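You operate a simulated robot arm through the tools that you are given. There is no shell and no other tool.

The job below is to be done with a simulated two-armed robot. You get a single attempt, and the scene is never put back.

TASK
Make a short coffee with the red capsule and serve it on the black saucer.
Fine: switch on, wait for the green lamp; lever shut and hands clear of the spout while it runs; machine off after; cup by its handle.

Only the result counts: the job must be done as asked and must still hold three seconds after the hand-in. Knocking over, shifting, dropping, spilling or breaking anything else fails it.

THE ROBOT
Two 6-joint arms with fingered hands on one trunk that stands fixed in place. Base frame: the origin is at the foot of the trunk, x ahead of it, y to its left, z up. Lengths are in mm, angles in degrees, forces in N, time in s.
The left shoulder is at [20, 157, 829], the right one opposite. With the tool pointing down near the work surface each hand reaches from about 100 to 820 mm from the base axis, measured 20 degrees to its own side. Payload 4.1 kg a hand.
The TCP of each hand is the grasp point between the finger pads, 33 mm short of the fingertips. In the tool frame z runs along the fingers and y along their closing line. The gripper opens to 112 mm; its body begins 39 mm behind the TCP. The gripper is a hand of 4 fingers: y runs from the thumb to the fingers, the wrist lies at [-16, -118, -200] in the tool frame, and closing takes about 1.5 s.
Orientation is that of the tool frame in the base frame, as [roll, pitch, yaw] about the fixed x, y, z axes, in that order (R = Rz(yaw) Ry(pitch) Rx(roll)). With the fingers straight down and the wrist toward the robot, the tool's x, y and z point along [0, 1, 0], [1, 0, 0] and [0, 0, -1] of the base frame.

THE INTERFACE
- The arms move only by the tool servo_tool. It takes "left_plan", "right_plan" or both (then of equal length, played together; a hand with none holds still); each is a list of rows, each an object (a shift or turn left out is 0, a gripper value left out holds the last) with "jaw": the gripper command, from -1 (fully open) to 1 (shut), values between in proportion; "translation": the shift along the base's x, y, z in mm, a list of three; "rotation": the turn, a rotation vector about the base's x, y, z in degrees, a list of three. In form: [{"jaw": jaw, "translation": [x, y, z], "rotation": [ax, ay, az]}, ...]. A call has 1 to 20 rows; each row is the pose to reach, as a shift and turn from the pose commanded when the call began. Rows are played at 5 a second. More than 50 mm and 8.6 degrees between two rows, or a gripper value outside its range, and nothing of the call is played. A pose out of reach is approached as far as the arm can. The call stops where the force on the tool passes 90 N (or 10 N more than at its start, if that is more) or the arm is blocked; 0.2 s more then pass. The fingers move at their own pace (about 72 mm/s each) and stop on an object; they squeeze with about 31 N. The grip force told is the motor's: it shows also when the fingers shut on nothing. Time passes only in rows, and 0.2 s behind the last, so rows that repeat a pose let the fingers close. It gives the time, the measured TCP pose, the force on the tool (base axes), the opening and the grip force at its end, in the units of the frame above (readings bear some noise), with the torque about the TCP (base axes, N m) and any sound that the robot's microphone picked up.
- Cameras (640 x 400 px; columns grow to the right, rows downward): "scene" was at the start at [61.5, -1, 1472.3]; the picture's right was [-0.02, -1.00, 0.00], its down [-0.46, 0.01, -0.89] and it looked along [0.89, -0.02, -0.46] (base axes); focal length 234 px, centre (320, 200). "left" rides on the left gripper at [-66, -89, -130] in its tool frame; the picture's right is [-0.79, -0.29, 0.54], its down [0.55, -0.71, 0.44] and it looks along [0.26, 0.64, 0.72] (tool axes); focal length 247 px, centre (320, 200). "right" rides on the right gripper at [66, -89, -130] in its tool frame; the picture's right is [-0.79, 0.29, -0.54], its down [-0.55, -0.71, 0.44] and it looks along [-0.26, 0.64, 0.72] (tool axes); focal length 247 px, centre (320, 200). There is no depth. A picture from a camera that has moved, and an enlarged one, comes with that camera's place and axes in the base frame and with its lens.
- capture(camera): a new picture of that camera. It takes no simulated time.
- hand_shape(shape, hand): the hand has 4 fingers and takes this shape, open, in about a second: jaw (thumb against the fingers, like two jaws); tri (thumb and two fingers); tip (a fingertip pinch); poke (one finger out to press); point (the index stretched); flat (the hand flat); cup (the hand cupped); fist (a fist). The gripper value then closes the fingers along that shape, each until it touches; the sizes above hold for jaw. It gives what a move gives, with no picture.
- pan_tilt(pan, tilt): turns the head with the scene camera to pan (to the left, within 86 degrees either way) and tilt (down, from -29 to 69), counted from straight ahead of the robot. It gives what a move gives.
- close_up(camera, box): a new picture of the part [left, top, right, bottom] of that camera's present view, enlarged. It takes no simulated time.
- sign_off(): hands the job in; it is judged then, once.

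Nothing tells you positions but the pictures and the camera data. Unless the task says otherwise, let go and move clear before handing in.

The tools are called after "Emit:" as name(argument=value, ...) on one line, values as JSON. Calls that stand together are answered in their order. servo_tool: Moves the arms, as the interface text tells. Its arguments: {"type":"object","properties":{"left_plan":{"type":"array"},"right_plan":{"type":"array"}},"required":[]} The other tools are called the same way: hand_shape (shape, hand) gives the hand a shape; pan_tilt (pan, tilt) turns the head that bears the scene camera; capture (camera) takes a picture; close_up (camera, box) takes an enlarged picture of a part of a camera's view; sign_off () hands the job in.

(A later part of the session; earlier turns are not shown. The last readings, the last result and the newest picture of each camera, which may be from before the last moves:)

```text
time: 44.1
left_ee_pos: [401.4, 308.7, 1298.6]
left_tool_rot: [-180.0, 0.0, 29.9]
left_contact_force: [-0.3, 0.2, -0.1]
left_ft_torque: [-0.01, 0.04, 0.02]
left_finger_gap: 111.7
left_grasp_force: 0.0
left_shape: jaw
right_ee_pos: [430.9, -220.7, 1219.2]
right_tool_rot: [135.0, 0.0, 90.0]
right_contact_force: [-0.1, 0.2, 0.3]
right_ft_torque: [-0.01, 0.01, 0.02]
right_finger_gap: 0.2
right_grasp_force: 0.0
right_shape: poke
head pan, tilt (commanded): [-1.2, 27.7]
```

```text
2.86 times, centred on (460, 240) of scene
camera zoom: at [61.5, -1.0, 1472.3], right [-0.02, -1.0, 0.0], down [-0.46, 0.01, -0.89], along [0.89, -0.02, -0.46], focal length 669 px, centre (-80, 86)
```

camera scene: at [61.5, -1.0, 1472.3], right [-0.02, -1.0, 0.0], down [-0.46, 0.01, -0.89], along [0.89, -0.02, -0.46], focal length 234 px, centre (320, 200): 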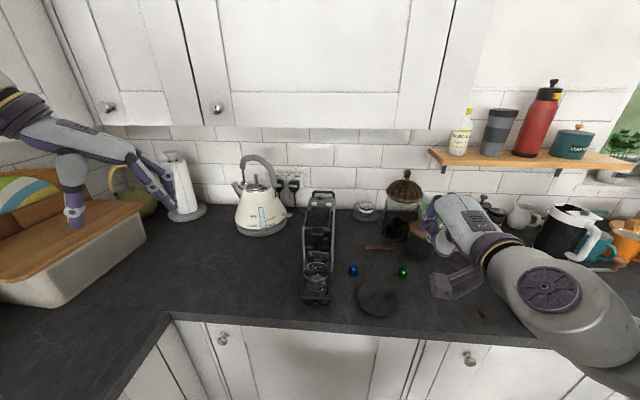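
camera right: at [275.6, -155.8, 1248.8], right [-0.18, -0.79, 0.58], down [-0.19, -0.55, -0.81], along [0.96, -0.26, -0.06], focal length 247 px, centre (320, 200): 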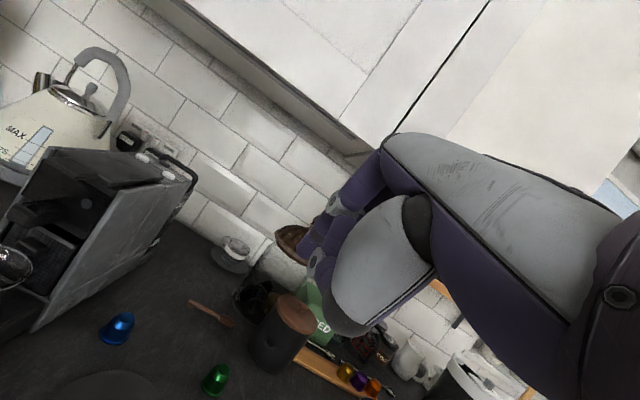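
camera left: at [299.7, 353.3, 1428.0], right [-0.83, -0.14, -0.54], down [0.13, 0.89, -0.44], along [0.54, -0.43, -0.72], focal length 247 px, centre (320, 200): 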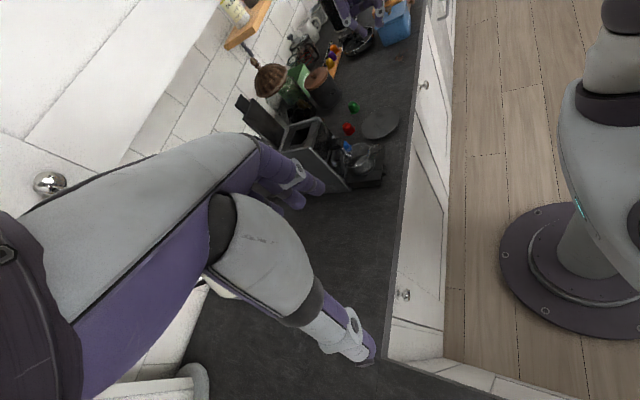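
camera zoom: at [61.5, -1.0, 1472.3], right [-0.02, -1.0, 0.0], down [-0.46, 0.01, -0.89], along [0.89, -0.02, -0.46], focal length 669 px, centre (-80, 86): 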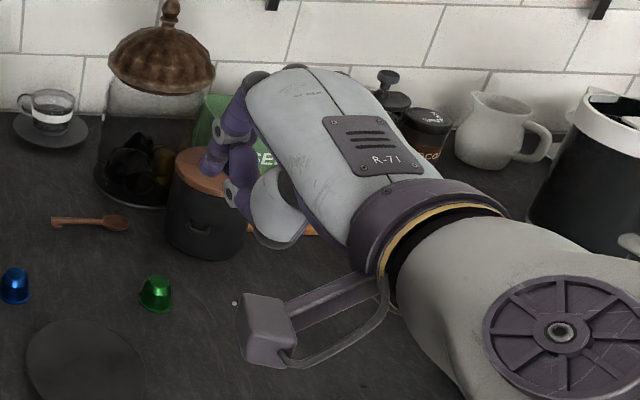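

The poke tip sits at about tool (9,0,33). I'll use a 30° tilt so the thumb and knuckles clear the lid, and move above the lid for a gentle press test to confirm it is fully shut.

Emit:
servo_tool(right_plan=[{"translation": [10, 25, 5], "rotation": [0, 7.5, 0]}, {"translation": [30, 60, 5], "rotation": [0, 15, 0]}, {"translation": [55, 95, 5], "rotation": [0, 15, 0]}, {"translation": [80, 130, 5], "rotation": [0, 15, 0]}, {"translation": [110, 165, 0], "rotation": [0, 15, 0]}, {"translation": [140, 190, -8], "rotation": [0, 15, 0]}, {"translation": [154, 200, -20], "rotation": [0, 15, 0]}, {"translation": [154, 200, -40], "rotation": [0, 15, 0]}, {"translation": [154, 200, -40], "rotation": [0, 15, 0]}])

Emit:
capture(camera="right")

Emit:
close_up(camera="left", box=[240, 50, 400, 190])

```text
time: 46.1
left_ee_pos: [401.1, 309.0, 1298.4]
left_tool_rot: [-180.0, 0.0, 29.7]
left_contact_force: [0.1, -0.3, -0.1]
left_ft_torque: [0.0, -0.01, 0.03]
left_finger_gap: 111.7
left_grasp_force: 0.0
left_shape: jaw
right_ee_pos: [583.6, -22.5, 1182.0]
right_tool_rot: [150.1, 0.1, 90.1]
right_contact_force: [0.8, 0.0, 0.2]
right_ft_torque: [-0.01, -0.01, -0.01]
right_finger_gap: 0.1
right_grasp_force: 0.1
right_shape: poke
head pan, tilt (commanded): [-1.2, 27.7]
```

```text
taken
camera right: at [442.0, 42.8, 1250.2], right [-0.02, -0.79, 0.61], down [-0.4, -0.55, -0.73], along [0.92, -0.26, -0.3], focal length 247 px, centre (320, 200)
```

right: 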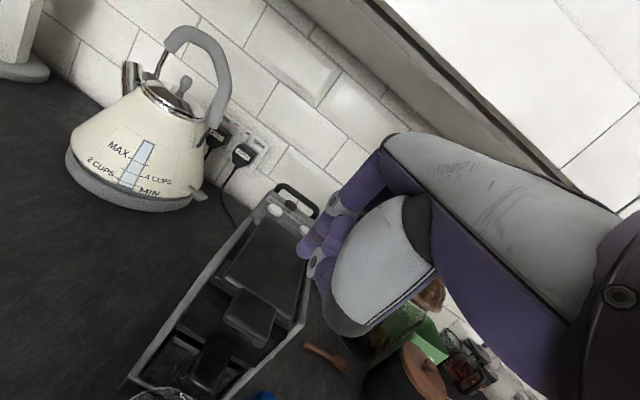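

```text
2.86 times, centred on (320, 120) of left
camera zoom: at [300.3, 352.9, 1428.0], right [-0.83, -0.15, -0.54], down [0.13, 0.89, -0.44], along [0.54, -0.43, -0.72], focal length 706 px, centre (320, 429)
```

zoom: 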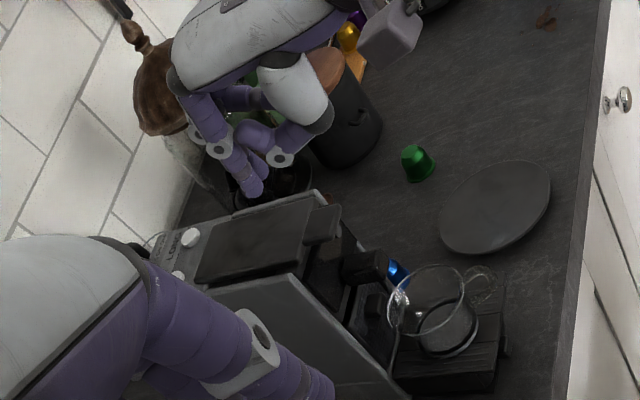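

The poke tip is about 36 mm above the lid. I'll lower it and feel for resistance.

Emit:
servo_tool(right_plan=[{"translation": [0, 0, -20]}, {"translation": [0, 0, -30]}, {"translation": [0, 0, -36]}, {"translation": [0, 0, -39]}, {"translation": [0, 0, -39]}])

Emit:
close_up(camera="left", box=[265, 100, 345, 170])

```text
time: 47.3
left_ee_pos: [400.1, 308.2, 1299.4]
left_tool_rot: [179.9, -0.2, 29.8]
left_contact_force: [0.2, 0.7, 0.9]
left_ft_torque: [-0.01, -0.02, 0.02]
left_finger_gap: 111.8
left_grasp_force: 0.1
left_shape: jaw
right_ee_pos: [584.6, -21.8, 1148.1]
right_tool_rot: [149.4, -0.2, 89.9]
right_contact_force: [-6.6, -2.1, 37.6]
right_ft_torque: [-0.5, -0.47, -0.1]
right_finger_gap: 0.0
right_grasp_force: 0.0
right_shape: poke
head pan, tilt (commanded): [-1.2, 27.7]
```

```text
5.71 times, centred on (305, 135) of left
camera zoom: at [299.2, 352.9, 1428.3], right [-0.83, -0.15, -0.54], down [0.13, 0.89, -0.44], along [0.54, -0.43, -0.72], focal length 1411 px, centre (406, 571)
```

zoom: 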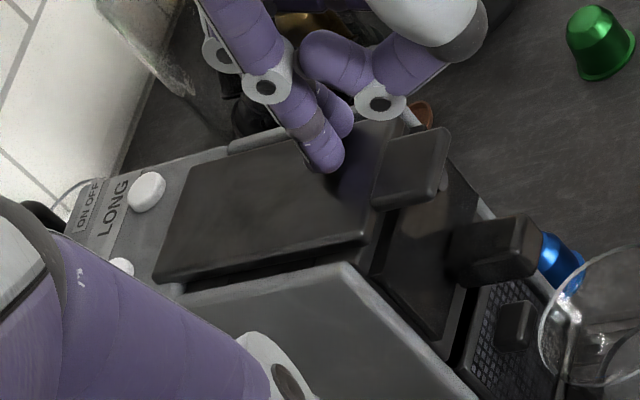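

The lid resists firmly at z≈1119 and did not move, so the lever is shut. I'll lift off and move the poke finger over the ON/OFF button.

Emit:
servo_tool(right_plan=[{"translation": [0, 0, 15]}, {"translation": [0, 0, 35]}, {"translation": [30, -1, 37]}, {"translation": [60, -1, 37]}, {"translation": [90, -2, 37]}, {"translation": [120, -2, 37]}, {"translation": [151, -2, 37]}, {"translation": [151, -2, 37]}])

Emit:
capture(camera="right")

Emit:
close_up(camera="right", box=[240, 190, 360, 310])

Emit:
close_up(camera="left", box=[225, 70, 325, 160])

Emit:
close_up(camera="scene", box=[280, 160, 360, 240])

```text
time: 49.1
left_ee_pos: [402.1, 308.6, 1299.3]
left_tool_rot: [-180.0, 0.0, 29.8]
left_contact_force: [-0.3, 0.1, 1.0]
left_ft_torque: [-0.02, -0.03, 0.0]
left_finger_gap: 111.6
left_grasp_force: 0.1
left_shape: jaw
right_ee_pos: [733.8, -22.1, 1176.2]
right_tool_rot: [150.1, 0.0, 90.2]
right_contact_force: [-0.3, -0.3, 0.0]
right_ft_torque: [0.02, 0.0, 0.03]
right_finger_gap: 0.0
right_grasp_force: 0.0
right_shape: poke
head pan, tilt (commanded): [-1.2, 27.7]
```

```text
taken
camera right: at [591.5, 43.5, 1244.3], right [-0.02, -0.79, 0.61], down [-0.4, -0.55, -0.73], along [0.92, -0.26, -0.3], focal length 247 px, centre (320, 200)
```

right: 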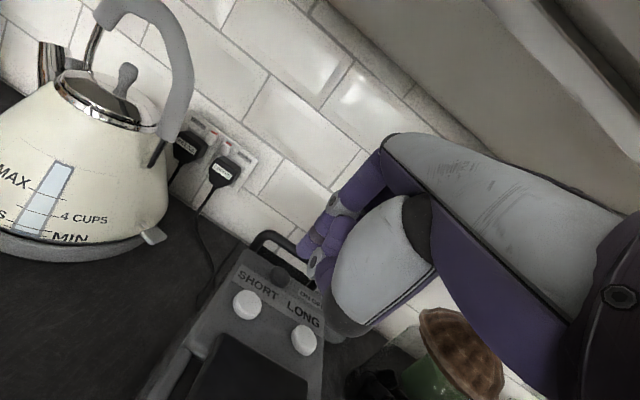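

```text
3.33 times, centred on (300, 250) of right
camera zoom: at [591.5, 43.5, 1244.3], right [-0.02, -0.79, 0.61], down [-0.4, -0.55, -0.73], along [0.92, -0.26, -0.3], focal length 823 px, centre (387, 33)
```

zoom: 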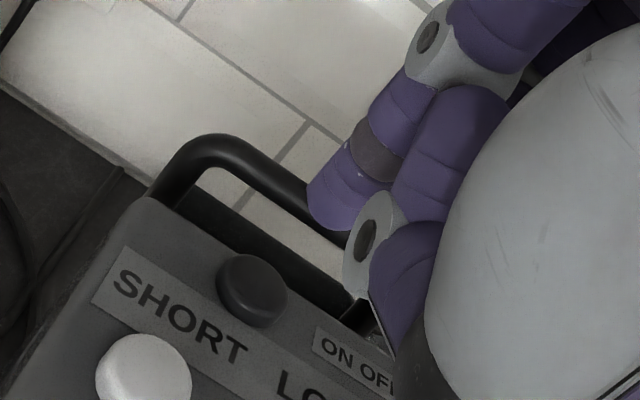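

```text
4.44 times, centred on (275, 115) of left
camera zoom: at [300.3, 352.9, 1428.1], right [-0.83, -0.15, -0.54], down [0.13, 0.89, -0.44], along [0.54, -0.43, -0.72], focal length 1098 px, centre (520, 578)
```

zoom: 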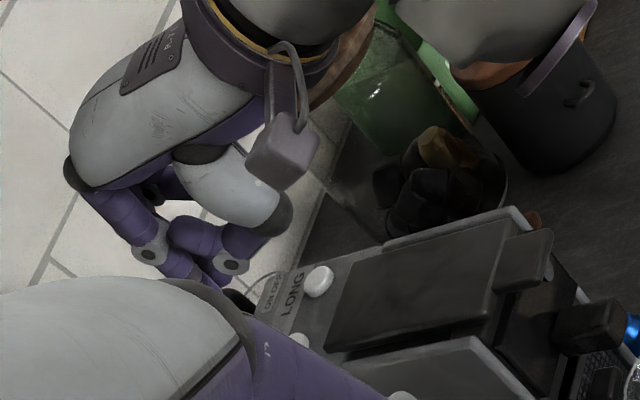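

```text
5.00 times, centred on (320, 200) of scene
camera zoom: at [61.4, -1.1, 1472.3], right [-0.02, -1.0, 0.0], down [-0.46, 0.01, -0.89], along [0.89, -0.02, -0.46], focal length 1171 px, centre (320, 200)
```

zoom: 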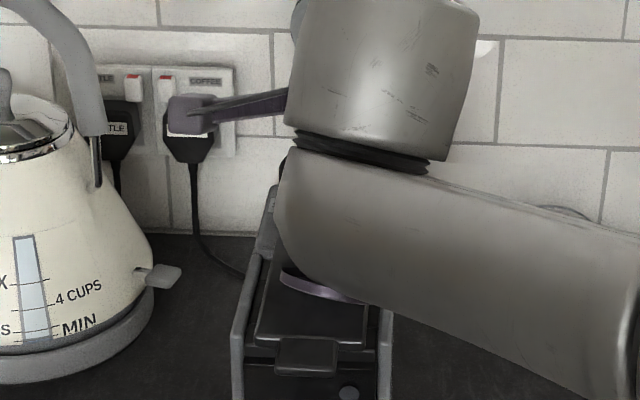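

The ON/OFF button is at (748,-15,1119) and the fingertip is directly above it. The handle bar behind is clear. I'll press it once and release.

Emit:
servo_tool(right_plan=[{"translation": [-3, -2.4, -15]}, {"translation": [-3.3, -2.4, -24]}, {"translation": [-3.3, -2.4, -29]}, {"translation": [-3.3, -2.4, -33]}, {"translation": [-3.3, -2.4, -33]}])

Emit:
close_up(camera="right", box=[240, 190, 360, 310])

Emit:
close_up(camera="scene", box=[295, 205, 345, 245])

```text
time: 50.3
left_ee_pos: [401.5, 308.9, 1298.3]
left_tool_rot: [-180.0, 0.0, 29.8]
left_contact_force: [0.7, -0.1, 0.2]
left_ft_torque: [-0.03, 0.05, -0.01]
left_finger_gap: 111.9
left_grasp_force: 0.1
left_shape: jaw
right_ee_pos: [730.7, -24.5, 1145.2]
right_tool_rot: [150.0, 0.0, 90.1]
right_contact_force: [0.2, 0.2, 2.3]
right_ft_torque: [0.03, -0.04, 0.0]
right_finger_gap: 0.0
right_grasp_force: 0.0
right_shape: poke
head pan, tilt (commanded): [-1.2, 27.7]
heard: click
```

```text
3.33 times, centred on (300, 250) of right
camera zoom: at [589.5, 39.9, 1212.7], right [-0.02, -0.79, 0.61], down [-0.4, -0.55, -0.73], along [0.92, -0.26, -0.3], focal length 823 px, centre (387, 33)
```

zoom: 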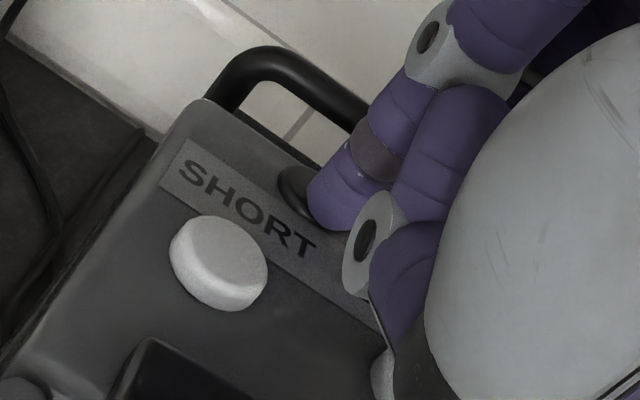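

```text
10.00 times, centred on (320, 225) of scene
camera zoom: at [61.4, -1.0, 1472.3], right [-0.02, -1.0, 0.0], down [-0.46, 0.01, -0.89], along [0.89, -0.02, -0.46], focal length 2342 px, centre (320, -50)
```

zoom: 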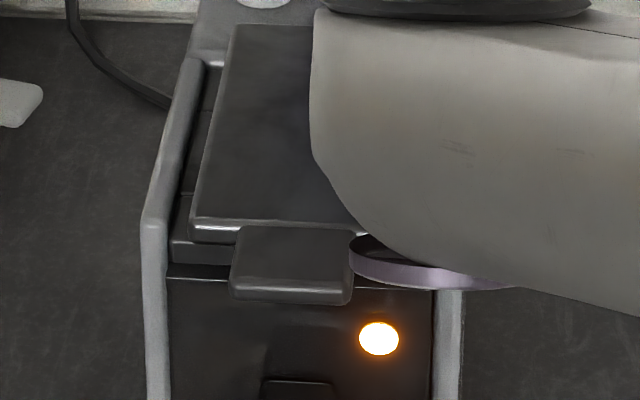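

I heard a click and the lamp glows amber, so the machine is on and warming up. I'll lift off and hover beside the SHORT button while waiting for green.

Emit:
servo_tool(right_plan=[{"translation": [0, 0, 12]}, {"translation": [0, 0, 28]}, {"translation": [-18, 9, 28]}, {"translation": [-35.5, 18, 28]}, {"translation": [-35.5, 18, 28]}, {"translation": [-35.5, 18, 28]}, {"translation": [-35.5, 18, 28]}, {"translation": [-35.5, 18, 28]}])

Emit:
close_up(camera="scene", box=[295, 205, 345, 245])

Emit:
close_up(camera="right", box=[240, 190, 360, 310])

```text
time: 52.1
left_ee_pos: [401.7, 308.9, 1299.4]
left_tool_rot: [180.0, 0.0, 29.8]
left_contact_force: [0.3, 0.0, 0.4]
left_ft_torque: [-0.01, -0.02, -0.01]
left_finger_gap: 111.7
left_grasp_force: 0.2
left_shape: jaw
right_ee_pos: [696.5, -8.9, 1172.5]
right_tool_rot: [150.2, 0.0, 90.2]
right_contact_force: [0.3, -0.3, 0.3]
right_ft_torque: [-0.01, 0.01, 0.01]
right_finger_gap: 0.0
right_grasp_force: 0.0
right_shape: poke
head pan, tilt (commanded): [-1.2, 27.7]
```

```text
10.00 times, centred on (320, 225) of scene
camera zoom: at [61.5, -1.0, 1472.3], right [-0.02, -1.0, 0.0], down [-0.46, 0.01, -0.89], along [0.89, -0.02, -0.46], focal length 2342 px, centre (320, -50)
```

zoom: 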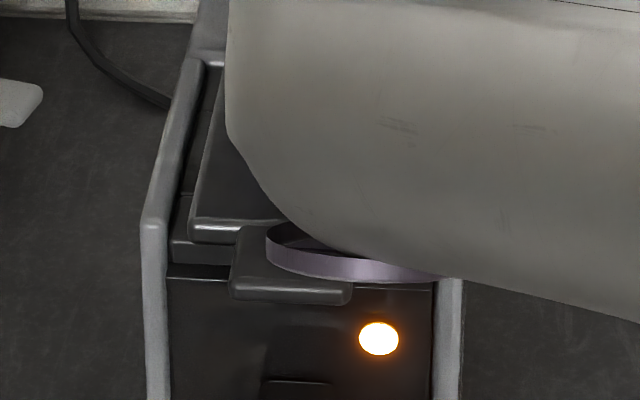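

```text
3.33 times, centred on (300, 250) of right
camera zoom: at [554.8, 56.9, 1239.8], right [-0.02, -0.79, 0.61], down [-0.4, -0.55, -0.73], along [0.92, -0.26, -0.3], focal length 823 px, centre (387, 33)
```

zoom: 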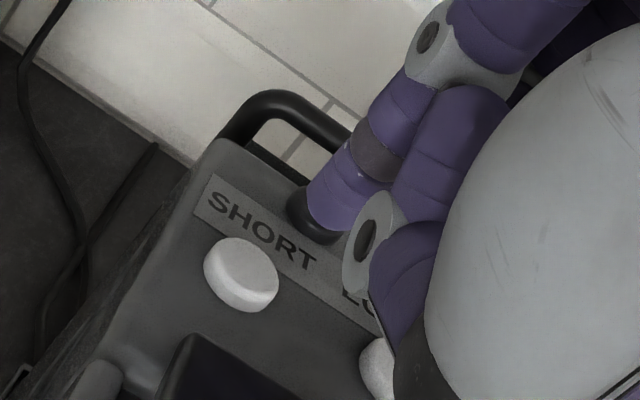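

The lamp is still amber. I'll hold still and wait.

Emit:
servo_tool(right_plan=[{"translation": [0, 0, 0]}, {"translation": [0, 0, 0]}, {"translation": [0, 0, 0]}, {"translation": [0, 0, 0]}, {"translation": [0, 0, 0]}, {"translation": [0, 0, 0]}, {"translation": [0, 0, 0]}, {"translation": [0, 0, 0]}, {"translation": [0, 0, 0]}, {"translation": [0, 0, 0]}, {"translation": [0, 0, 0]}, {"translation": [0, 0, 0]}, {"translation": [0, 0, 0]}, {"translation": [0, 0, 0]}, {"translation": [0, 0, 0]}, {"translation": [0, 0, 0]}, {"translation": [0, 0, 0]}, {"translation": [0, 0, 0]}, {"translation": [0, 0, 0]}, {"translation": [0, 0, 0]}])

Emit:
close_up(camera="scene", box=[295, 205, 345, 245])

```text
time: 56.3
left_ee_pos: [402.0, 309.3, 1298.7]
left_tool_rot: [-179.9, 0.0, 29.8]
left_contact_force: [-0.4, -1.0, 0.9]
left_ft_torque: [0.0, -0.02, -0.01]
left_finger_gap: 111.6
left_grasp_force: 0.0
left_shape: jaw
right_ee_pos: [696.5, -9.0, 1172.3]
right_tool_rot: [150.1, 0.0, 90.1]
right_contact_force: [0.3, 0.6, -0.5]
right_ft_torque: [-0.01, -0.01, 0.01]
right_finger_gap: 0.1
right_grasp_force: 0.0
right_shape: poke
head pan, tilt (commanded): [-1.2, 27.7]
```

```text
10.00 times, centred on (320, 225) of scene
camera zoom: at [61.5, -1.0, 1472.3], right [-0.02, -1.0, 0.0], down [-0.46, 0.01, -0.89], along [0.89, -0.02, -0.46], focal length 2342 px, centre (320, -50)
```

zoom: 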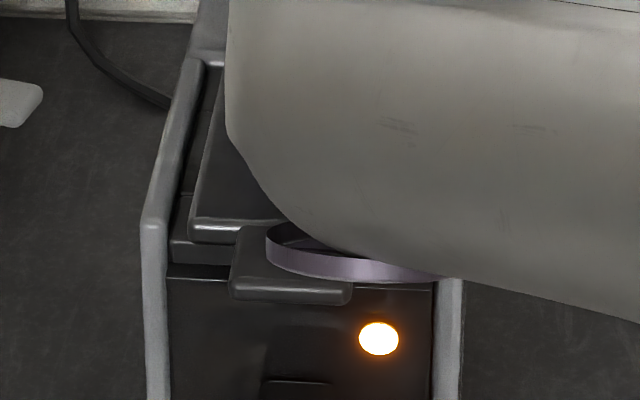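

Still amber, so I'll keep waiting.

Emit:
servo_tool(right_plan=[{"translation": [0, 0, 0]}, {"translation": [0, 0, 0]}, {"translation": [0, 0, 0]}, {"translation": [0, 0, 0]}, {"translation": [0, 0, 0]}, {"translation": [0, 0, 0]}, {"translation": [0, 0, 0]}, {"translation": [0, 0, 0]}, {"translation": [0, 0, 0]}, {"translation": [0, 0, 0]}, {"translation": [0, 0, 0]}, {"translation": [0, 0, 0]}, {"translation": [0, 0, 0]}, {"translation": [0, 0, 0]}, {"translation": [0, 0, 0]}, {"translation": [0, 0, 0]}, {"translation": [0, 0, 0]}, {"translation": [0, 0, 0]}, {"translation": [0, 0, 0]}, {"translation": [0, 0, 0]}])

Emit:
close_up(camera="scene", box=[295, 205, 345, 245])

Emit:
close_up(camera="left", box=[330, 110, 430, 190])

Emit:
close_up(camera="scene", box=[295, 240, 345, 310])

```text
time: 60.5
left_ee_pos: [400.8, 308.3, 1299.3]
left_tool_rot: [180.0, 0.1, 29.8]
left_contact_force: [-1.0, -0.5, 0.6]
left_ft_torque: [-0.04, 0.02, -0.01]
left_finger_gap: 111.6
left_grasp_force: 0.0
left_shape: jaw
right_ee_pos: [697.4, -8.0, 1172.6]
right_tool_rot: [150.1, -0.1, 90.1]
right_contact_force: [-1.0, 0.5, 0.5]
right_ft_torque: [-0.01, 0.0, 0.01]
right_finger_gap: 0.0
right_grasp_force: 0.0
right_shape: poke
head pan, tilt (commanded): [-1.2, 27.7]
```

```text
10.00 times, centred on (320, 225) of scene
camera zoom: at [61.5, -1.0, 1472.3], right [-0.02, -1.0, 0.0], down [-0.46, 0.01, -0.89], along [0.89, -0.02, -0.46], focal length 2342 px, centre (320, -50)
```

zoom: 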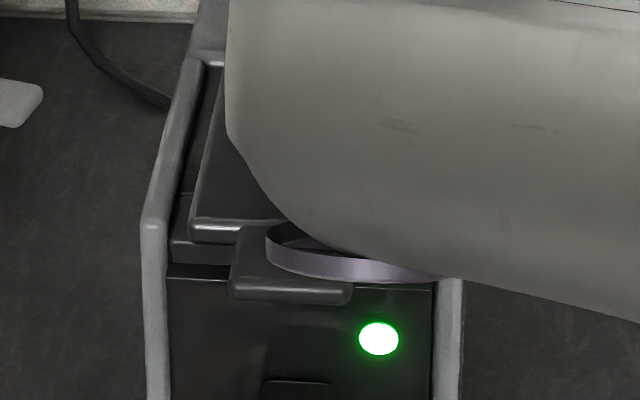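

```text
5.00 times, centred on (380, 150) of left
camera zoom: at [300.4, 352.9, 1428.0], right [-0.83, -0.15, -0.54], down [0.13, 0.89, -0.44], along [0.54, -0.43, -0.72], focal length 1235 px, centre (20, 450)
```

zoom: 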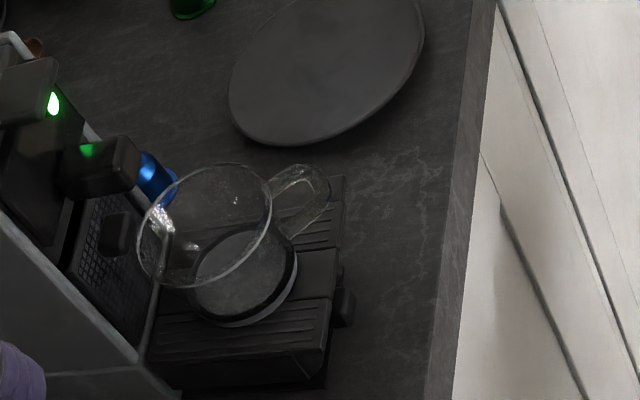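

```text
5.71 times, centred on (320, 275) of scene
camera zoom: at [61.5, -1.0, 1472.3], right [-0.02, -1.0, 0.0], down [-0.46, 0.01, -0.89], along [0.89, -0.02, -0.46], focal length 1338 px, centre (320, -229)
```

zoom: 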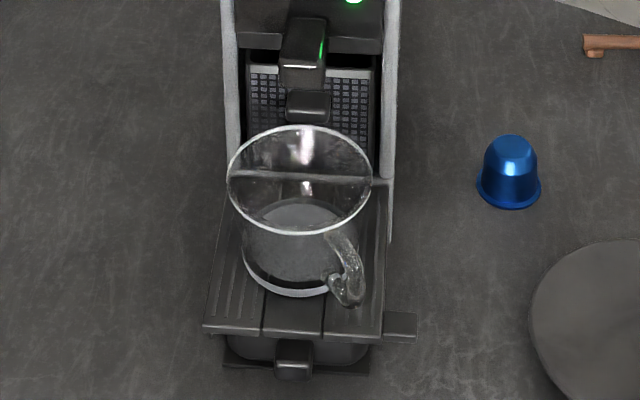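

The lamp is green, and the cup rim (centre about (533,-1), radius 34) sits under the spout tip at x≈546-555. I'll press SHORT once, then lift and move the hand off to the right.

Emit:
servo_tool(right_plan=[{"translation": [-2, 2.5, -12]}, {"translation": [-2, 2.5, -20]}, {"translation": [-2, 2.5, -26]}, {"translation": [-2, 2.5, -30]}, {"translation": [-2, 2.5, -30]}, {"translation": [-2, 2.5, -15]}, {"translation": [-2, 2.5, 10]}, {"translation": [-5, -10, 30]}])

Emit:
close_up(camera="scene", box=[290, 205, 350, 305])

```text
time: 62.3
left_ee_pos: [401.4, 308.9, 1298.8]
left_tool_rot: [-180.0, 0.1, 29.8]
left_contact_force: [0.2, 0.1, -0.5]
left_ft_torque: [0.0, 0.01, 0.0]
left_finger_gap: 111.6
left_grasp_force: 0.0
left_shape: jaw
right_ee_pos: [693.8, -17.3, 1204.6]
right_tool_rot: [150.1, -0.1, 90.1]
right_contact_force: [-0.3, 0.4, 0.2]
right_ft_torque: [0.0, 0.02, 0.0]
right_finger_gap: 0.0
right_grasp_force: 0.1
right_shape: poke
head pan, tilt (commanded): [-1.2, 27.7]
heard: click
```

```text
4.00 times, centred on (320, 255) of scene
camera zoom: at [61.6, -0.9, 1472.3], right [-0.02, -1.0, 0.0], down [-0.46, 0.01, -0.89], along [0.89, -0.02, -0.46], focal length 937 px, centre (320, -20)
```

zoom: 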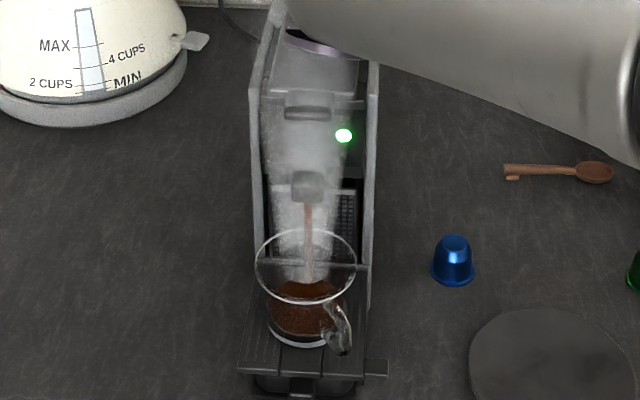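

Coffee is flowing into the cup with steam, so the brew has started. I'll move the hand to the right, clear of the spout, and wait.

Emit:
servo_tool(right_plan=[{"translation": [-5, -40, 5]}, {"translation": [-15, -80, 8]}, {"translation": [-25, -115, 8]}, {"translation": [-25, -115, 8]}, {"translation": [-25, -115, 8]}, {"translation": [-25, -115, 8]}, {"translation": [-25, -115, 8]}, {"translation": [-25, -115, 8]}, {"translation": [-25, -115, 8]}, {"translation": [-25, -115, 8]}])

Emit:
close_up(camera="scene", box=[290, 205, 350, 305])

```text
time: 64.5
left_ee_pos: [401.5, 309.0, 1298.8]
left_tool_rot: [-180.0, 0.1, 29.7]
left_contact_force: [0.1, 0.8, 0.7]
left_ft_torque: [0.0, 0.0, 0.04]
left_finger_gap: 111.4
left_grasp_force: 0.1
left_shape: jaw
right_ee_pos: [670.1, -134.4, 1208.6]
right_tool_rot: [150.0, 0.0, 90.0]
right_contact_force: [-0.9, -0.1, -0.6]
right_ft_torque: [0.0, -0.04, 0.0]
right_finger_gap: 0.0
right_grasp_force: 0.1
right_shape: poke
head pan, tilt (commanded): [-1.2, 27.7]
```

```text
4.00 times, centred on (320, 255) of scene
camera zoom: at [61.5, -1.0, 1472.3], right [-0.02, -1.0, 0.0], down [-0.46, 0.01, -0.89], along [0.89, -0.02, -0.46], focal length 937 px, centre (320, -20)
```

zoom: 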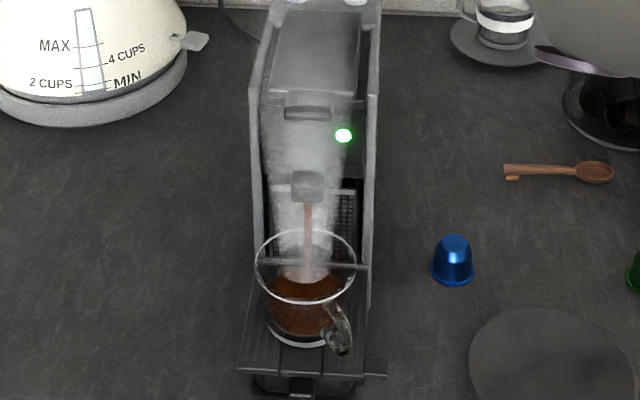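

It is still running and the level is rising. I'll wait in short steps.

Emit:
servo_tool(right_plan=[{"translation": [0, 0, 0]}, {"translation": [0, 0, 0]}, {"translation": [0, 0, 0]}, {"translation": [0, 0, 0]}, {"translation": [0, 0, 0]}, {"translation": [0, 0, 0]}, {"translation": [0, 0, 0]}, {"translation": [0, 0, 0]}, {"translation": [0, 0, 0]}, {"translation": [0, 0, 0]}])

Emit:
close_up(camera="scene", box=[290, 205, 350, 305])

```text
time: 66.7
left_ee_pos: [401.3, 308.9, 1298.7]
left_tool_rot: [180.0, 0.0, 29.8]
left_contact_force: [-0.6, -0.3, 0.0]
left_ft_torque: [0.01, -0.01, -0.02]
left_finger_gap: 111.8
left_grasp_force: 0.0
left_shape: jaw
right_ee_pos: [669.6, -132.8, 1209.4]
right_tool_rot: [150.1, 0.0, 90.2]
right_contact_force: [-0.3, 0.2, 0.1]
right_ft_torque: [0.0, 0.03, 0.01]
right_finger_gap: 0.0
right_grasp_force: 0.1
right_shape: poke
head pan, tilt (commanded): [-1.2, 27.7]
```

```text
4.00 times, centred on (320, 255) of scene
camera zoom: at [61.5, -1.0, 1472.3], right [-0.02, -1.0, 0.0], down [-0.46, 0.01, -0.89], along [0.89, -0.02, -0.46], focal length 937 px, centre (320, -20)
```

zoom: 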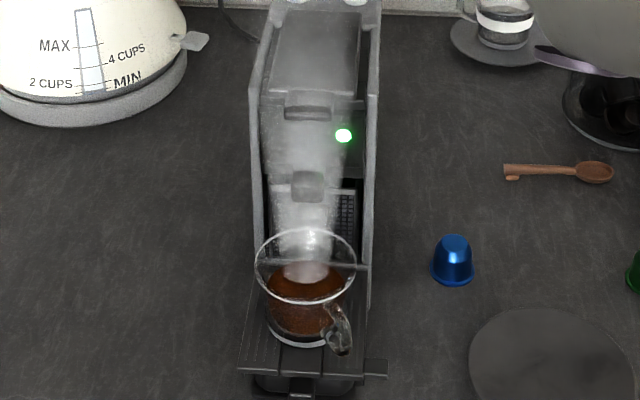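

The stream has stopped, with only steam left. I'll wait a moment to be sure no more drips come, then switch off.

Emit:
servo_tool(right_plan=[{"translation": [0, 0, 0]}, {"translation": [0, 0, 0]}, {"translation": [0, 0, 0]}, {"translation": [0, 0, 0]}, {"translation": [0, 0, 0]}, {"translation": [0, 0, 0]}, {"translation": [0, 0, 0]}, {"translation": [0, 0, 0]}, {"translation": [0, 0, 0]}, {"translation": [0, 0, 0]}])

Emit:
close_up(camera="scene", box=[290, 205, 350, 305])

Emit:
close_up(camera="left", box=[310, 100, 420, 190])

```text
time: 68.9
left_ee_pos: [402.1, 308.5, 1299.5]
left_tool_rot: [-179.9, 0.0, 29.8]
left_contact_force: [0.2, -0.3, -0.7]
left_ft_torque: [0.01, 0.03, 0.02]
left_finger_gap: 111.8
left_grasp_force: 0.1
left_shape: jaw
right_ee_pos: [669.7, -133.6, 1210.0]
right_tool_rot: [150.1, -0.1, 90.1]
right_contact_force: [0.3, 0.3, -1.0]
right_ft_torque: [0.01, 0.02, 0.01]
right_finger_gap: 0.4
right_grasp_force: 0.1
right_shape: poke
head pan, tilt (commanded): [-1.2, 27.7]
```

```text
4.00 times, centred on (320, 255) of scene
camera zoom: at [61.5, -1.0, 1472.3], right [-0.02, -1.0, 0.0], down [-0.46, 0.01, -0.89], along [0.89, -0.02, -0.46], focal length 937 px, centre (320, -20)
```

zoom: 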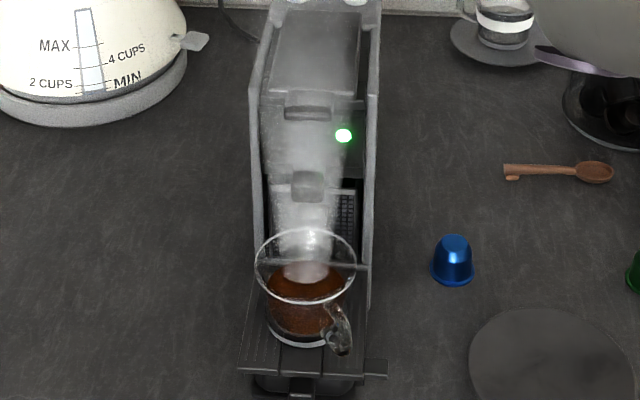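

```text
4.44 times, centred on (365, 145) of left
camera zoom: at [300.4, 352.9, 1428.0], right [-0.83, -0.15, -0.54], down [0.13, 0.89, -0.44], along [0.54, -0.43, -0.72], focal length 1098 px, centre (120, 444)
```

zoom: 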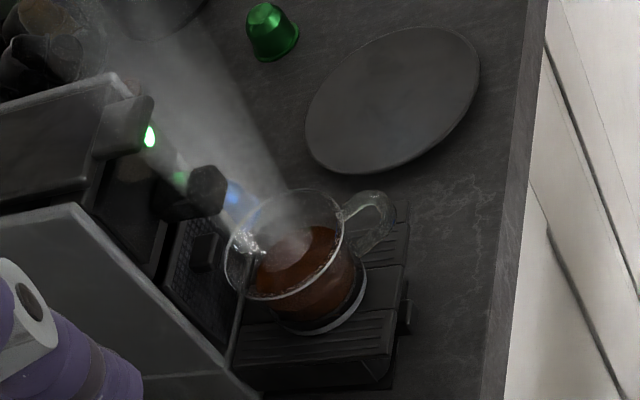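

Brewing is finished and only steam from the hot coffee remains. I'll return to ON/OFF and press once to switch the machine off.

Emit:
servo_tool(right_plan=[{"translation": [10, 30, -10]}, {"translation": [30, 65, -20]}, {"translation": [50, 95, -30]}, {"translation": [61, 109, -34]}, {"translation": [61, 109, -34]}, {"translation": [61, 109, -48]}, {"translation": [61, 109, -57]}, {"translation": [61, 109, -62]}, {"translation": [61, 109, -66]}, {"translation": [61, 109, -66]}, {"translation": [61, 109, -50]}, {"translation": [61, 109, -30]}])

Emit:
close_up(camera="scene", box=[290, 205, 350, 305])

Emit:
close_up(camera="left", box=[310, 100, 420, 190])

```text
time: 71.5
left_ee_pos: [401.4, 309.1, 1298.1]
left_tool_rot: [-179.9, 0.0, 29.8]
left_contact_force: [-0.2, -0.1, 0.0]
left_ft_torque: [0.03, 0.02, 0.01]
left_finger_gap: 111.6
left_grasp_force: 0.0
left_shape: jaw
right_ee_pos: [729.3, -24.7, 1179.9]
right_tool_rot: [150.0, 0.0, 90.1]
right_contact_force: [-1.0, -0.3, 0.2]
right_ft_torque: [-0.01, 0.0, -0.01]
right_finger_gap: 0.0
right_grasp_force: 0.1
right_shape: poke
head pan, tilt (commanded): [-1.2, 27.7]
heard: click
```

```text
4.00 times, centred on (320, 255) of scene
camera zoom: at [61.6, -1.1, 1472.3], right [-0.02, -1.0, 0.0], down [-0.46, 0.01, -0.89], along [0.89, -0.02, -0.46], focal length 937 px, centre (320, -20)
```

zoom: 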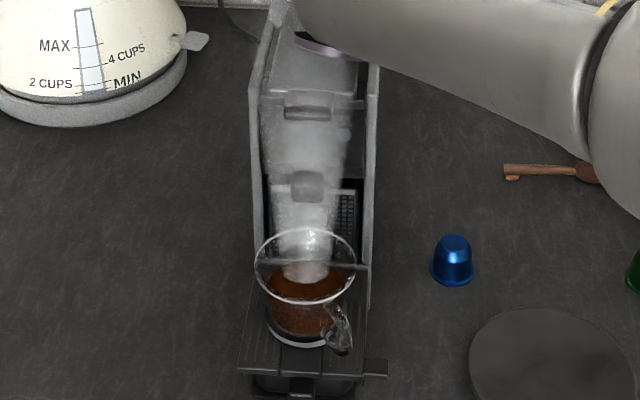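

```text
4.44 times, centred on (365, 145) of left
camera zoom: at [300.4, 352.9, 1428.0], right [-0.83, -0.15, -0.54], down [0.13, 0.89, -0.44], along [0.54, -0.43, -0.72], focal length 1098 px, centre (120, 444)
```

zoom: 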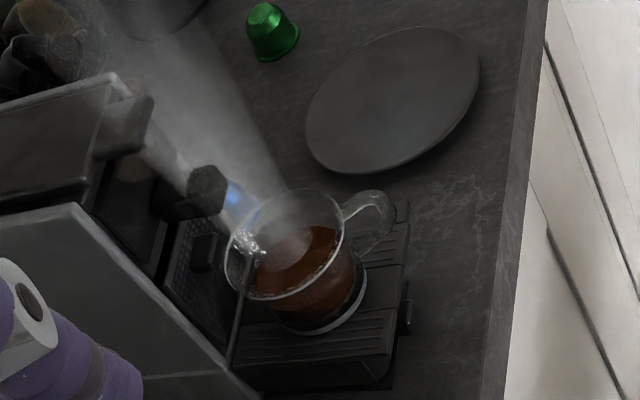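

The lamp is dark, so the machine is off. Next I'll grasp the cup by its handle, which points toward the robot and slightly right, with its outer edge near (483,-27,985). I'll first bring the right hand back around the right side and reorient it, fingers pointing forward-down at 45° with closing across the handle plane.

Emit:
servo_tool(right_plan=[{"translation": [-5, -10, 25]}, {"translation": [-15, -45, 35]}, {"translation": [-30, -85, 38]}, {"translation": [-60, -115, 38]}, {"translation": [-95, -140, 38]}, {"translation": [-135, -160, 35]}, {"translation": [-175, -180, 30]}, {"translation": [-215, -200, 20]}, {"translation": [-250, -215, 10]}, {"translation": [-280, -225, 0]}, {"translation": [-285, -225, 0]}])

Emit:
hand_shape(hand="right", shape="tri")

Emit:
capture(camera="scene")

```text
time: 73.9
left_ee_pos: [401.1, 308.9, 1298.8]
left_tool_rot: [-180.0, 0.0, 29.9]
left_contact_force: [0.4, -0.8, -0.4]
left_ft_torque: [0.01, 0.01, 0.02]
left_finger_gap: 111.7
left_grasp_force: 0.0
left_shape: jaw
right_ee_pos: [443.9, -249.7, 1181.8]
right_tool_rot: [150.2, 0.1, 90.0]
right_contact_force: [0.5, 0.6, 0.5]
right_ft_torque: [0.02, 0.0, 0.02]
right_finger_gap: 0.0
right_grasp_force: 0.0
right_shape: poke
head pan, tilt (commanded): [-1.2, 27.7]
```

```text
time: 74.8
left_ee_pos: [402.4, 307.9, 1298.3]
left_tool_rot: [179.9, 0.0, 29.9]
left_contact_force: [0.5, 1.4, -0.4]
left_ft_torque: [-0.01, 0.01, -0.02]
left_finger_gap: 111.9
left_grasp_force: 0.1
left_shape: jaw
right_ee_pos: [444.0, -250.5, 1182.4]
right_tool_rot: [150.0, 0.0, 90.1]
right_contact_force: [0.0, 0.2, 0.2]
right_ft_torque: [-0.01, -0.05, -0.02]
right_finger_gap: 112.0
right_grasp_force: 0.1
right_shape: tri
head pan, tilt (commanded): [-1.2, 27.7]
```

```text
taken
camera scene: at [61.5, -1.0, 1472.3], right [-0.02, -1.0, 0.0], down [-0.46, 0.01, -0.89], along [0.89, -0.02, -0.46], focal length 234 px, centre (320, 200)
```

scene: 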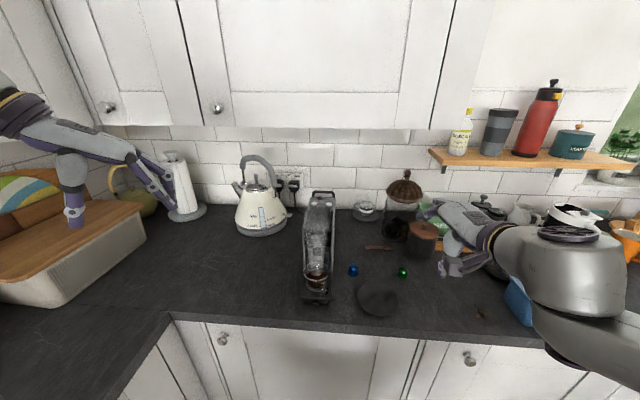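

I'll now rotate to the handle-grasp orientation in free space.

Emit:
servo_tool(right_plan=[{"jaw": -1, "translation": [0, 2, 0], "rotation": [-3.59, -1.716, 6.405]}, {"translation": [0, 4, 0], "rotation": [-7.18, -3.43, 12.81]}, {"translation": [0, 6, 0], "rotation": [-10.77, -5.15, 19.21]}, {"translation": [0, 8, 0], "rotation": [-14.36, -6.86, 25.62]}, {"translation": [0, 10, 0], "rotation": [-17.95, -8.58, 32.02]}, {"translation": [0, 12, 0], "rotation": [-21.54, -10.3, 38.43]}, {"translation": [0, 14, 0], "rotation": [-25.13, -12.01, 44.83]}, {"translation": [0, 16, 0], "rotation": [-28.72, -13.73, 51.24]}, {"translation": [0, 18, 0], "rotation": [-32.31, -15.44, 57.64]}, {"translation": [0, 20, 0], "rotation": [-35.9, -17.16, 64.05]}, {"translation": [0, 22, 0], "rotation": [-39.49, -18.88, 70.45]}, {"translation": [0, 24, 0], "rotation": [-43.08, -20.59, 76.86]}, {"translation": [0, 26, 0], "rotation": [-46.67, -22.31, 83.26]}, {"translation": [0, 28, 0], "rotation": [-50.26, -24.02, 89.67]}, {"translation": [0, 30, 0], "rotation": [-53.85, -25.74, 96.07]}, {"translation": [0, 30, 0], "rotation": [-53.85, -25.74, 96.07]}])

Emit:
capture(camera="right")

Emit:
capture(camera="scene")

```text
time: 78.2
left_ee_pos: [401.3, 309.0, 1299.5]
left_tool_rot: [179.9, 0.0, 29.8]
left_contact_force: [0.4, -0.4, 0.5]
left_ft_torque: [-0.04, 0.0, -0.02]
left_finger_gap: 111.8
left_grasp_force: 0.0
left_shape: jaw
right_ee_pos: [442.8, -217.6, 1180.8]
right_tool_rot: [-179.6, 45.0, -152.7]
right_contact_force: [0.8, -0.6, 0.1]
right_ft_torque: [0.01, 0.02, 0.0]
right_finger_gap: 111.8
right_grasp_force: 0.0
right_shape: tri
right hand out of reach, approached as far as the arm can: row 1, 2, 3, 4
head pan, tilt (commanded): [-1.2, 27.7]
```

```text
taken
camera right: at [360.4, -361.5, 1226.0], right [0.03, 0.34, 0.94], down [0.95, -0.32, 0.08], along [0.33, 0.89, -0.33], focal length 247 px, centre (320, 200)
```

right: 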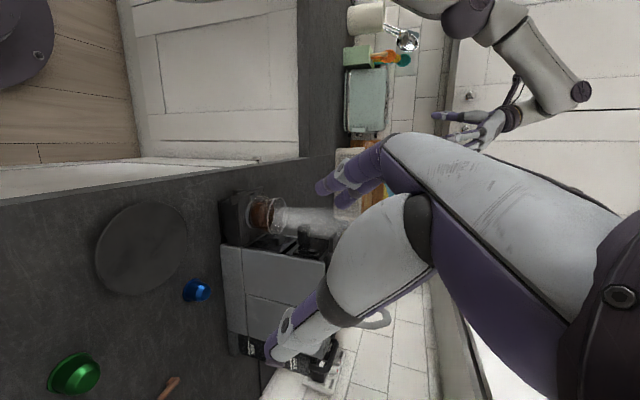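

```text
taken
camera scene: at [61.5, -1.0, 1472.3], right [-0.02, -1.0, 0.0], down [-0.46, 0.01, -0.89], along [0.89, -0.02, -0.46], focal length 234 px, centre (320, 200)
```

scene: 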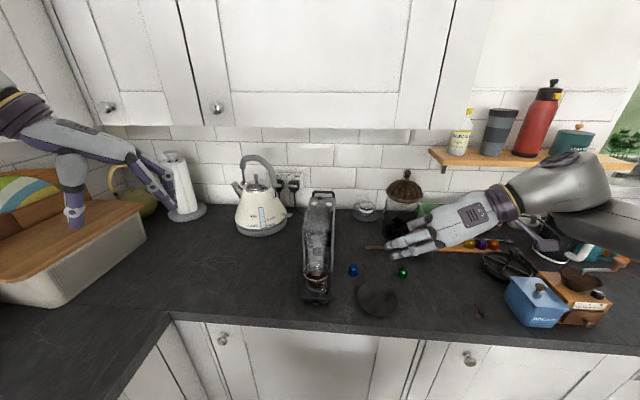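

The grasp orientation is reached. I'll close the tri pinch once in the air to learn its geometry, and zoom in on the cup handle from here.

Emit:
servo_tool(right_plan=[{"jaw": 0.85}, {"jaw": 0.85}, {"jaw": 0.85}, {"jaw": 0.85}, {"jaw": 0.85}, {"jaw": 0.85}, {"jaw": 0.85}, {"jaw": 0.85}])

Emit:
close_up(camera="right", box=[210, 150, 430, 370])

Emit:
close_up(camera="scene", box=[370, 190, 490, 290])

Emit:
close_up(camera="right", box=[200, 180, 320, 260])

Emit:
close_up(camera="scene", box=[295, 250, 345, 310])

Emit:
close_up(camera="left", box=[350, 120, 420, 180])

```text
time: 80.0
left_ee_pos: [400.7, 308.3, 1299.2]
left_tool_rot: [-180.0, 0.0, 29.8]
left_contact_force: [1.0, 0.0, -0.1]
left_ft_torque: [0.03, 0.03, -0.01]
left_finger_gap: 111.6
left_grasp_force: 0.1
left_shape: jaw
right_ee_pos: [442.8, -219.1, 1180.6]
right_tool_rot: [-179.8, 45.0, -153.0]
right_contact_force: [0.6, 1.0, -0.5]
right_ft_torque: [0.05, -0.01, 0.02]
right_finger_gap: 8.7
right_grasp_force: 0.0
right_shape: tri
head pan, tilt (commanded): [-1.2, 27.7]
```

```text
1.82 times, centred on (320, 260) of right
camera zoom: at [360.2, -361.5, 1226.0], right [0.03, 0.34, 0.94], down [0.94, -0.32, 0.08], along [0.33, 0.89, -0.33], focal length 449 px, centre (320, 91)
```

zoom: 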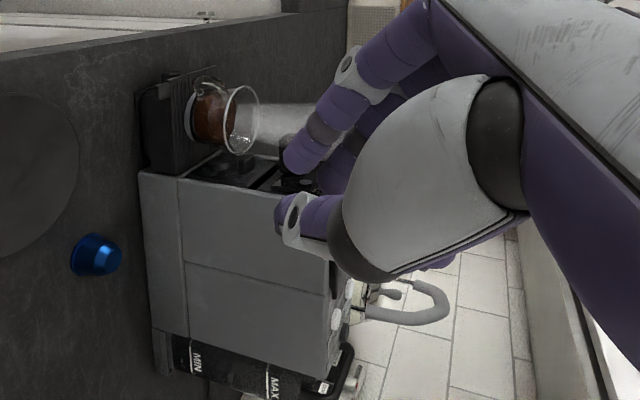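

```text
4.00 times, centred on (430, 240) of scene
camera zoom: at [61.5, -1.0, 1472.3], right [-0.02, -1.0, 0.0], down [-0.46, 0.01, -0.89], along [0.89, -0.02, -0.46], focal length 937 px, centre (-120, 40)
```

zoom: 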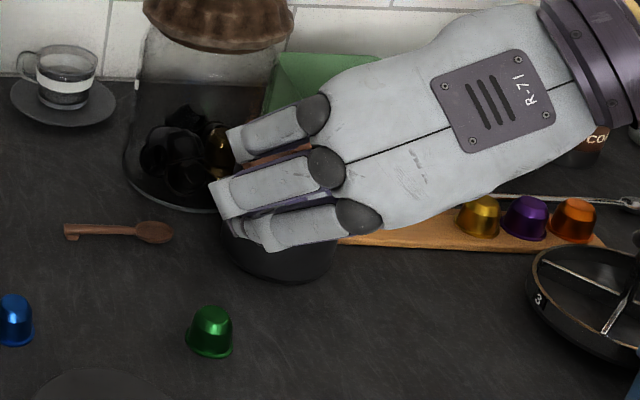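

```text
5.00 times, centred on (260, 220) of right
camera zoom: at [360.2, -361.5, 1226.0], right [0.03, 0.34, 0.94], down [0.94, -0.32, 0.08], along [0.33, 0.89, -0.33], focal length 1235 px, centre (620, 100)
```

zoom: 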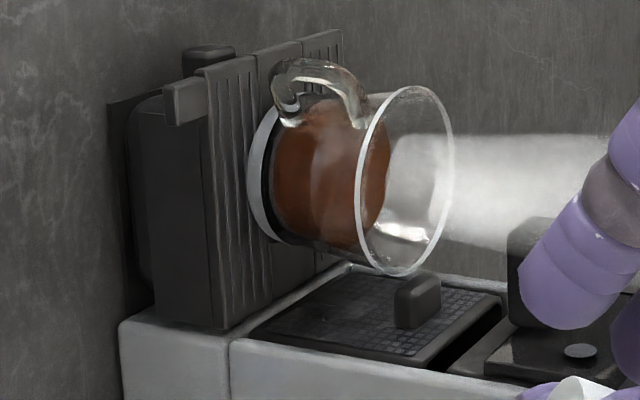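

```text
6.67 times, centred on (320, 280) of scene
camera zoom: at [61.5, -1.0, 1472.3], right [-0.02, -1.0, 0.0], down [-0.46, 0.01, -0.89], along [0.89, -0.02, -0.46], focal length 1561 px, centre (320, -333)
```

zoom: 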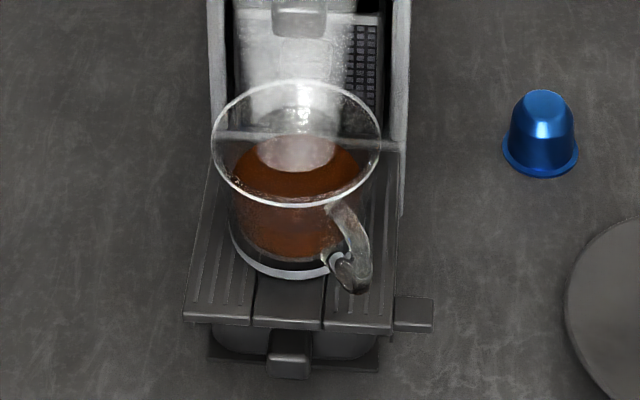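

```text
6.67 times, centred on (385, 150) of left
camera zoom: at [300.4, 352.9, 1428.0], right [-0.83, -0.15, -0.54], down [0.13, 0.89, -0.44], along [0.54, -0.43, -0.72], focal length 1646 px, centre (-113, 533)
```

zoom: 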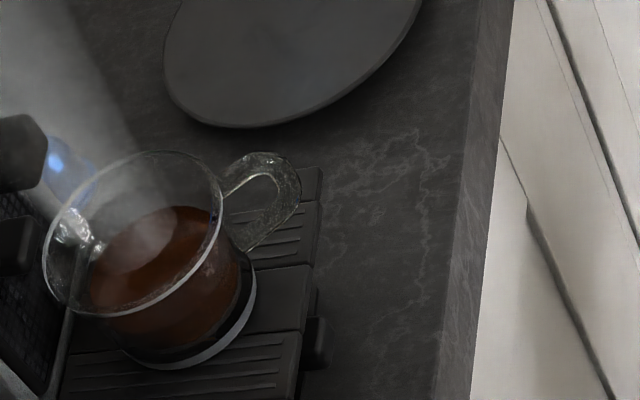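

The cup rim centre is at (532,-1,1009) with the base at about z 949. The handle's outer bar runs at roughly (487,-25) from z≈975 to 1003. I'll take a closer look at the closed tri pinch.

Emit:
close_up(camera="right", box=[285, 160, 385, 290])

Emit:
close_up(camera="left", box=[380, 0, 480, 90])

Emit:
capture(camera="left")

```text
3.08 times, centred on (335, 225) of right
camera zoom: at [360.2, -361.5, 1226.0], right [0.03, 0.34, 0.94], down [0.94, -0.32, 0.08], along [0.33, 0.89, -0.33], focal length 760 px, centre (274, 123)
```

zoom: 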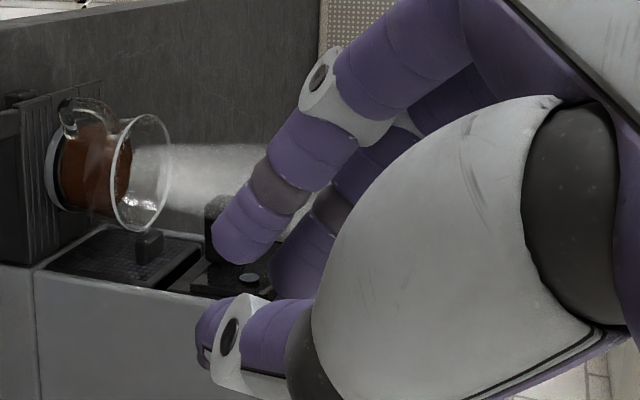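

```text
4.44 times, centred on (430, 45) of left
camera zoom: at [300.4, 352.9, 1428.0], right [-0.83, -0.15, -0.54], down [0.13, 0.89, -0.44], along [0.54, -0.43, -0.72], focal length 1098 px, centre (-169, 889)
```

zoom: 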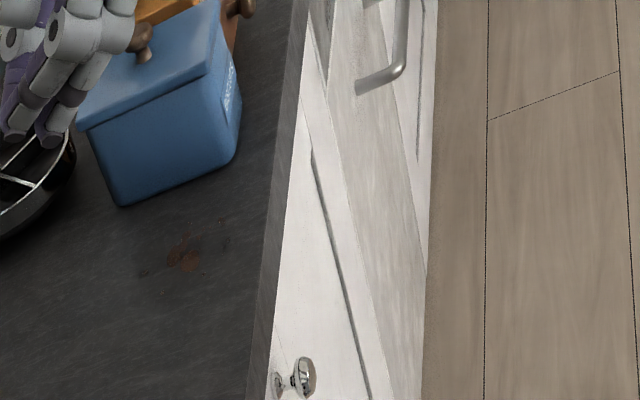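

```text
taken
camera left: at [300.4, 352.9, 1428.0], right [-0.83, -0.15, -0.54], down [0.13, 0.89, -0.44], along [0.54, -0.43, -0.72], focal length 247 px, centre (320, 200)
```

left: 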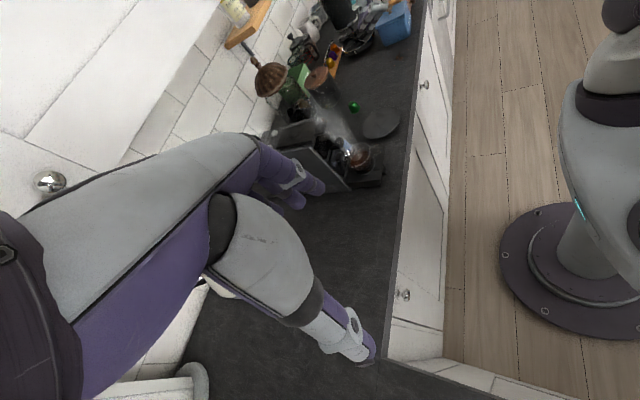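

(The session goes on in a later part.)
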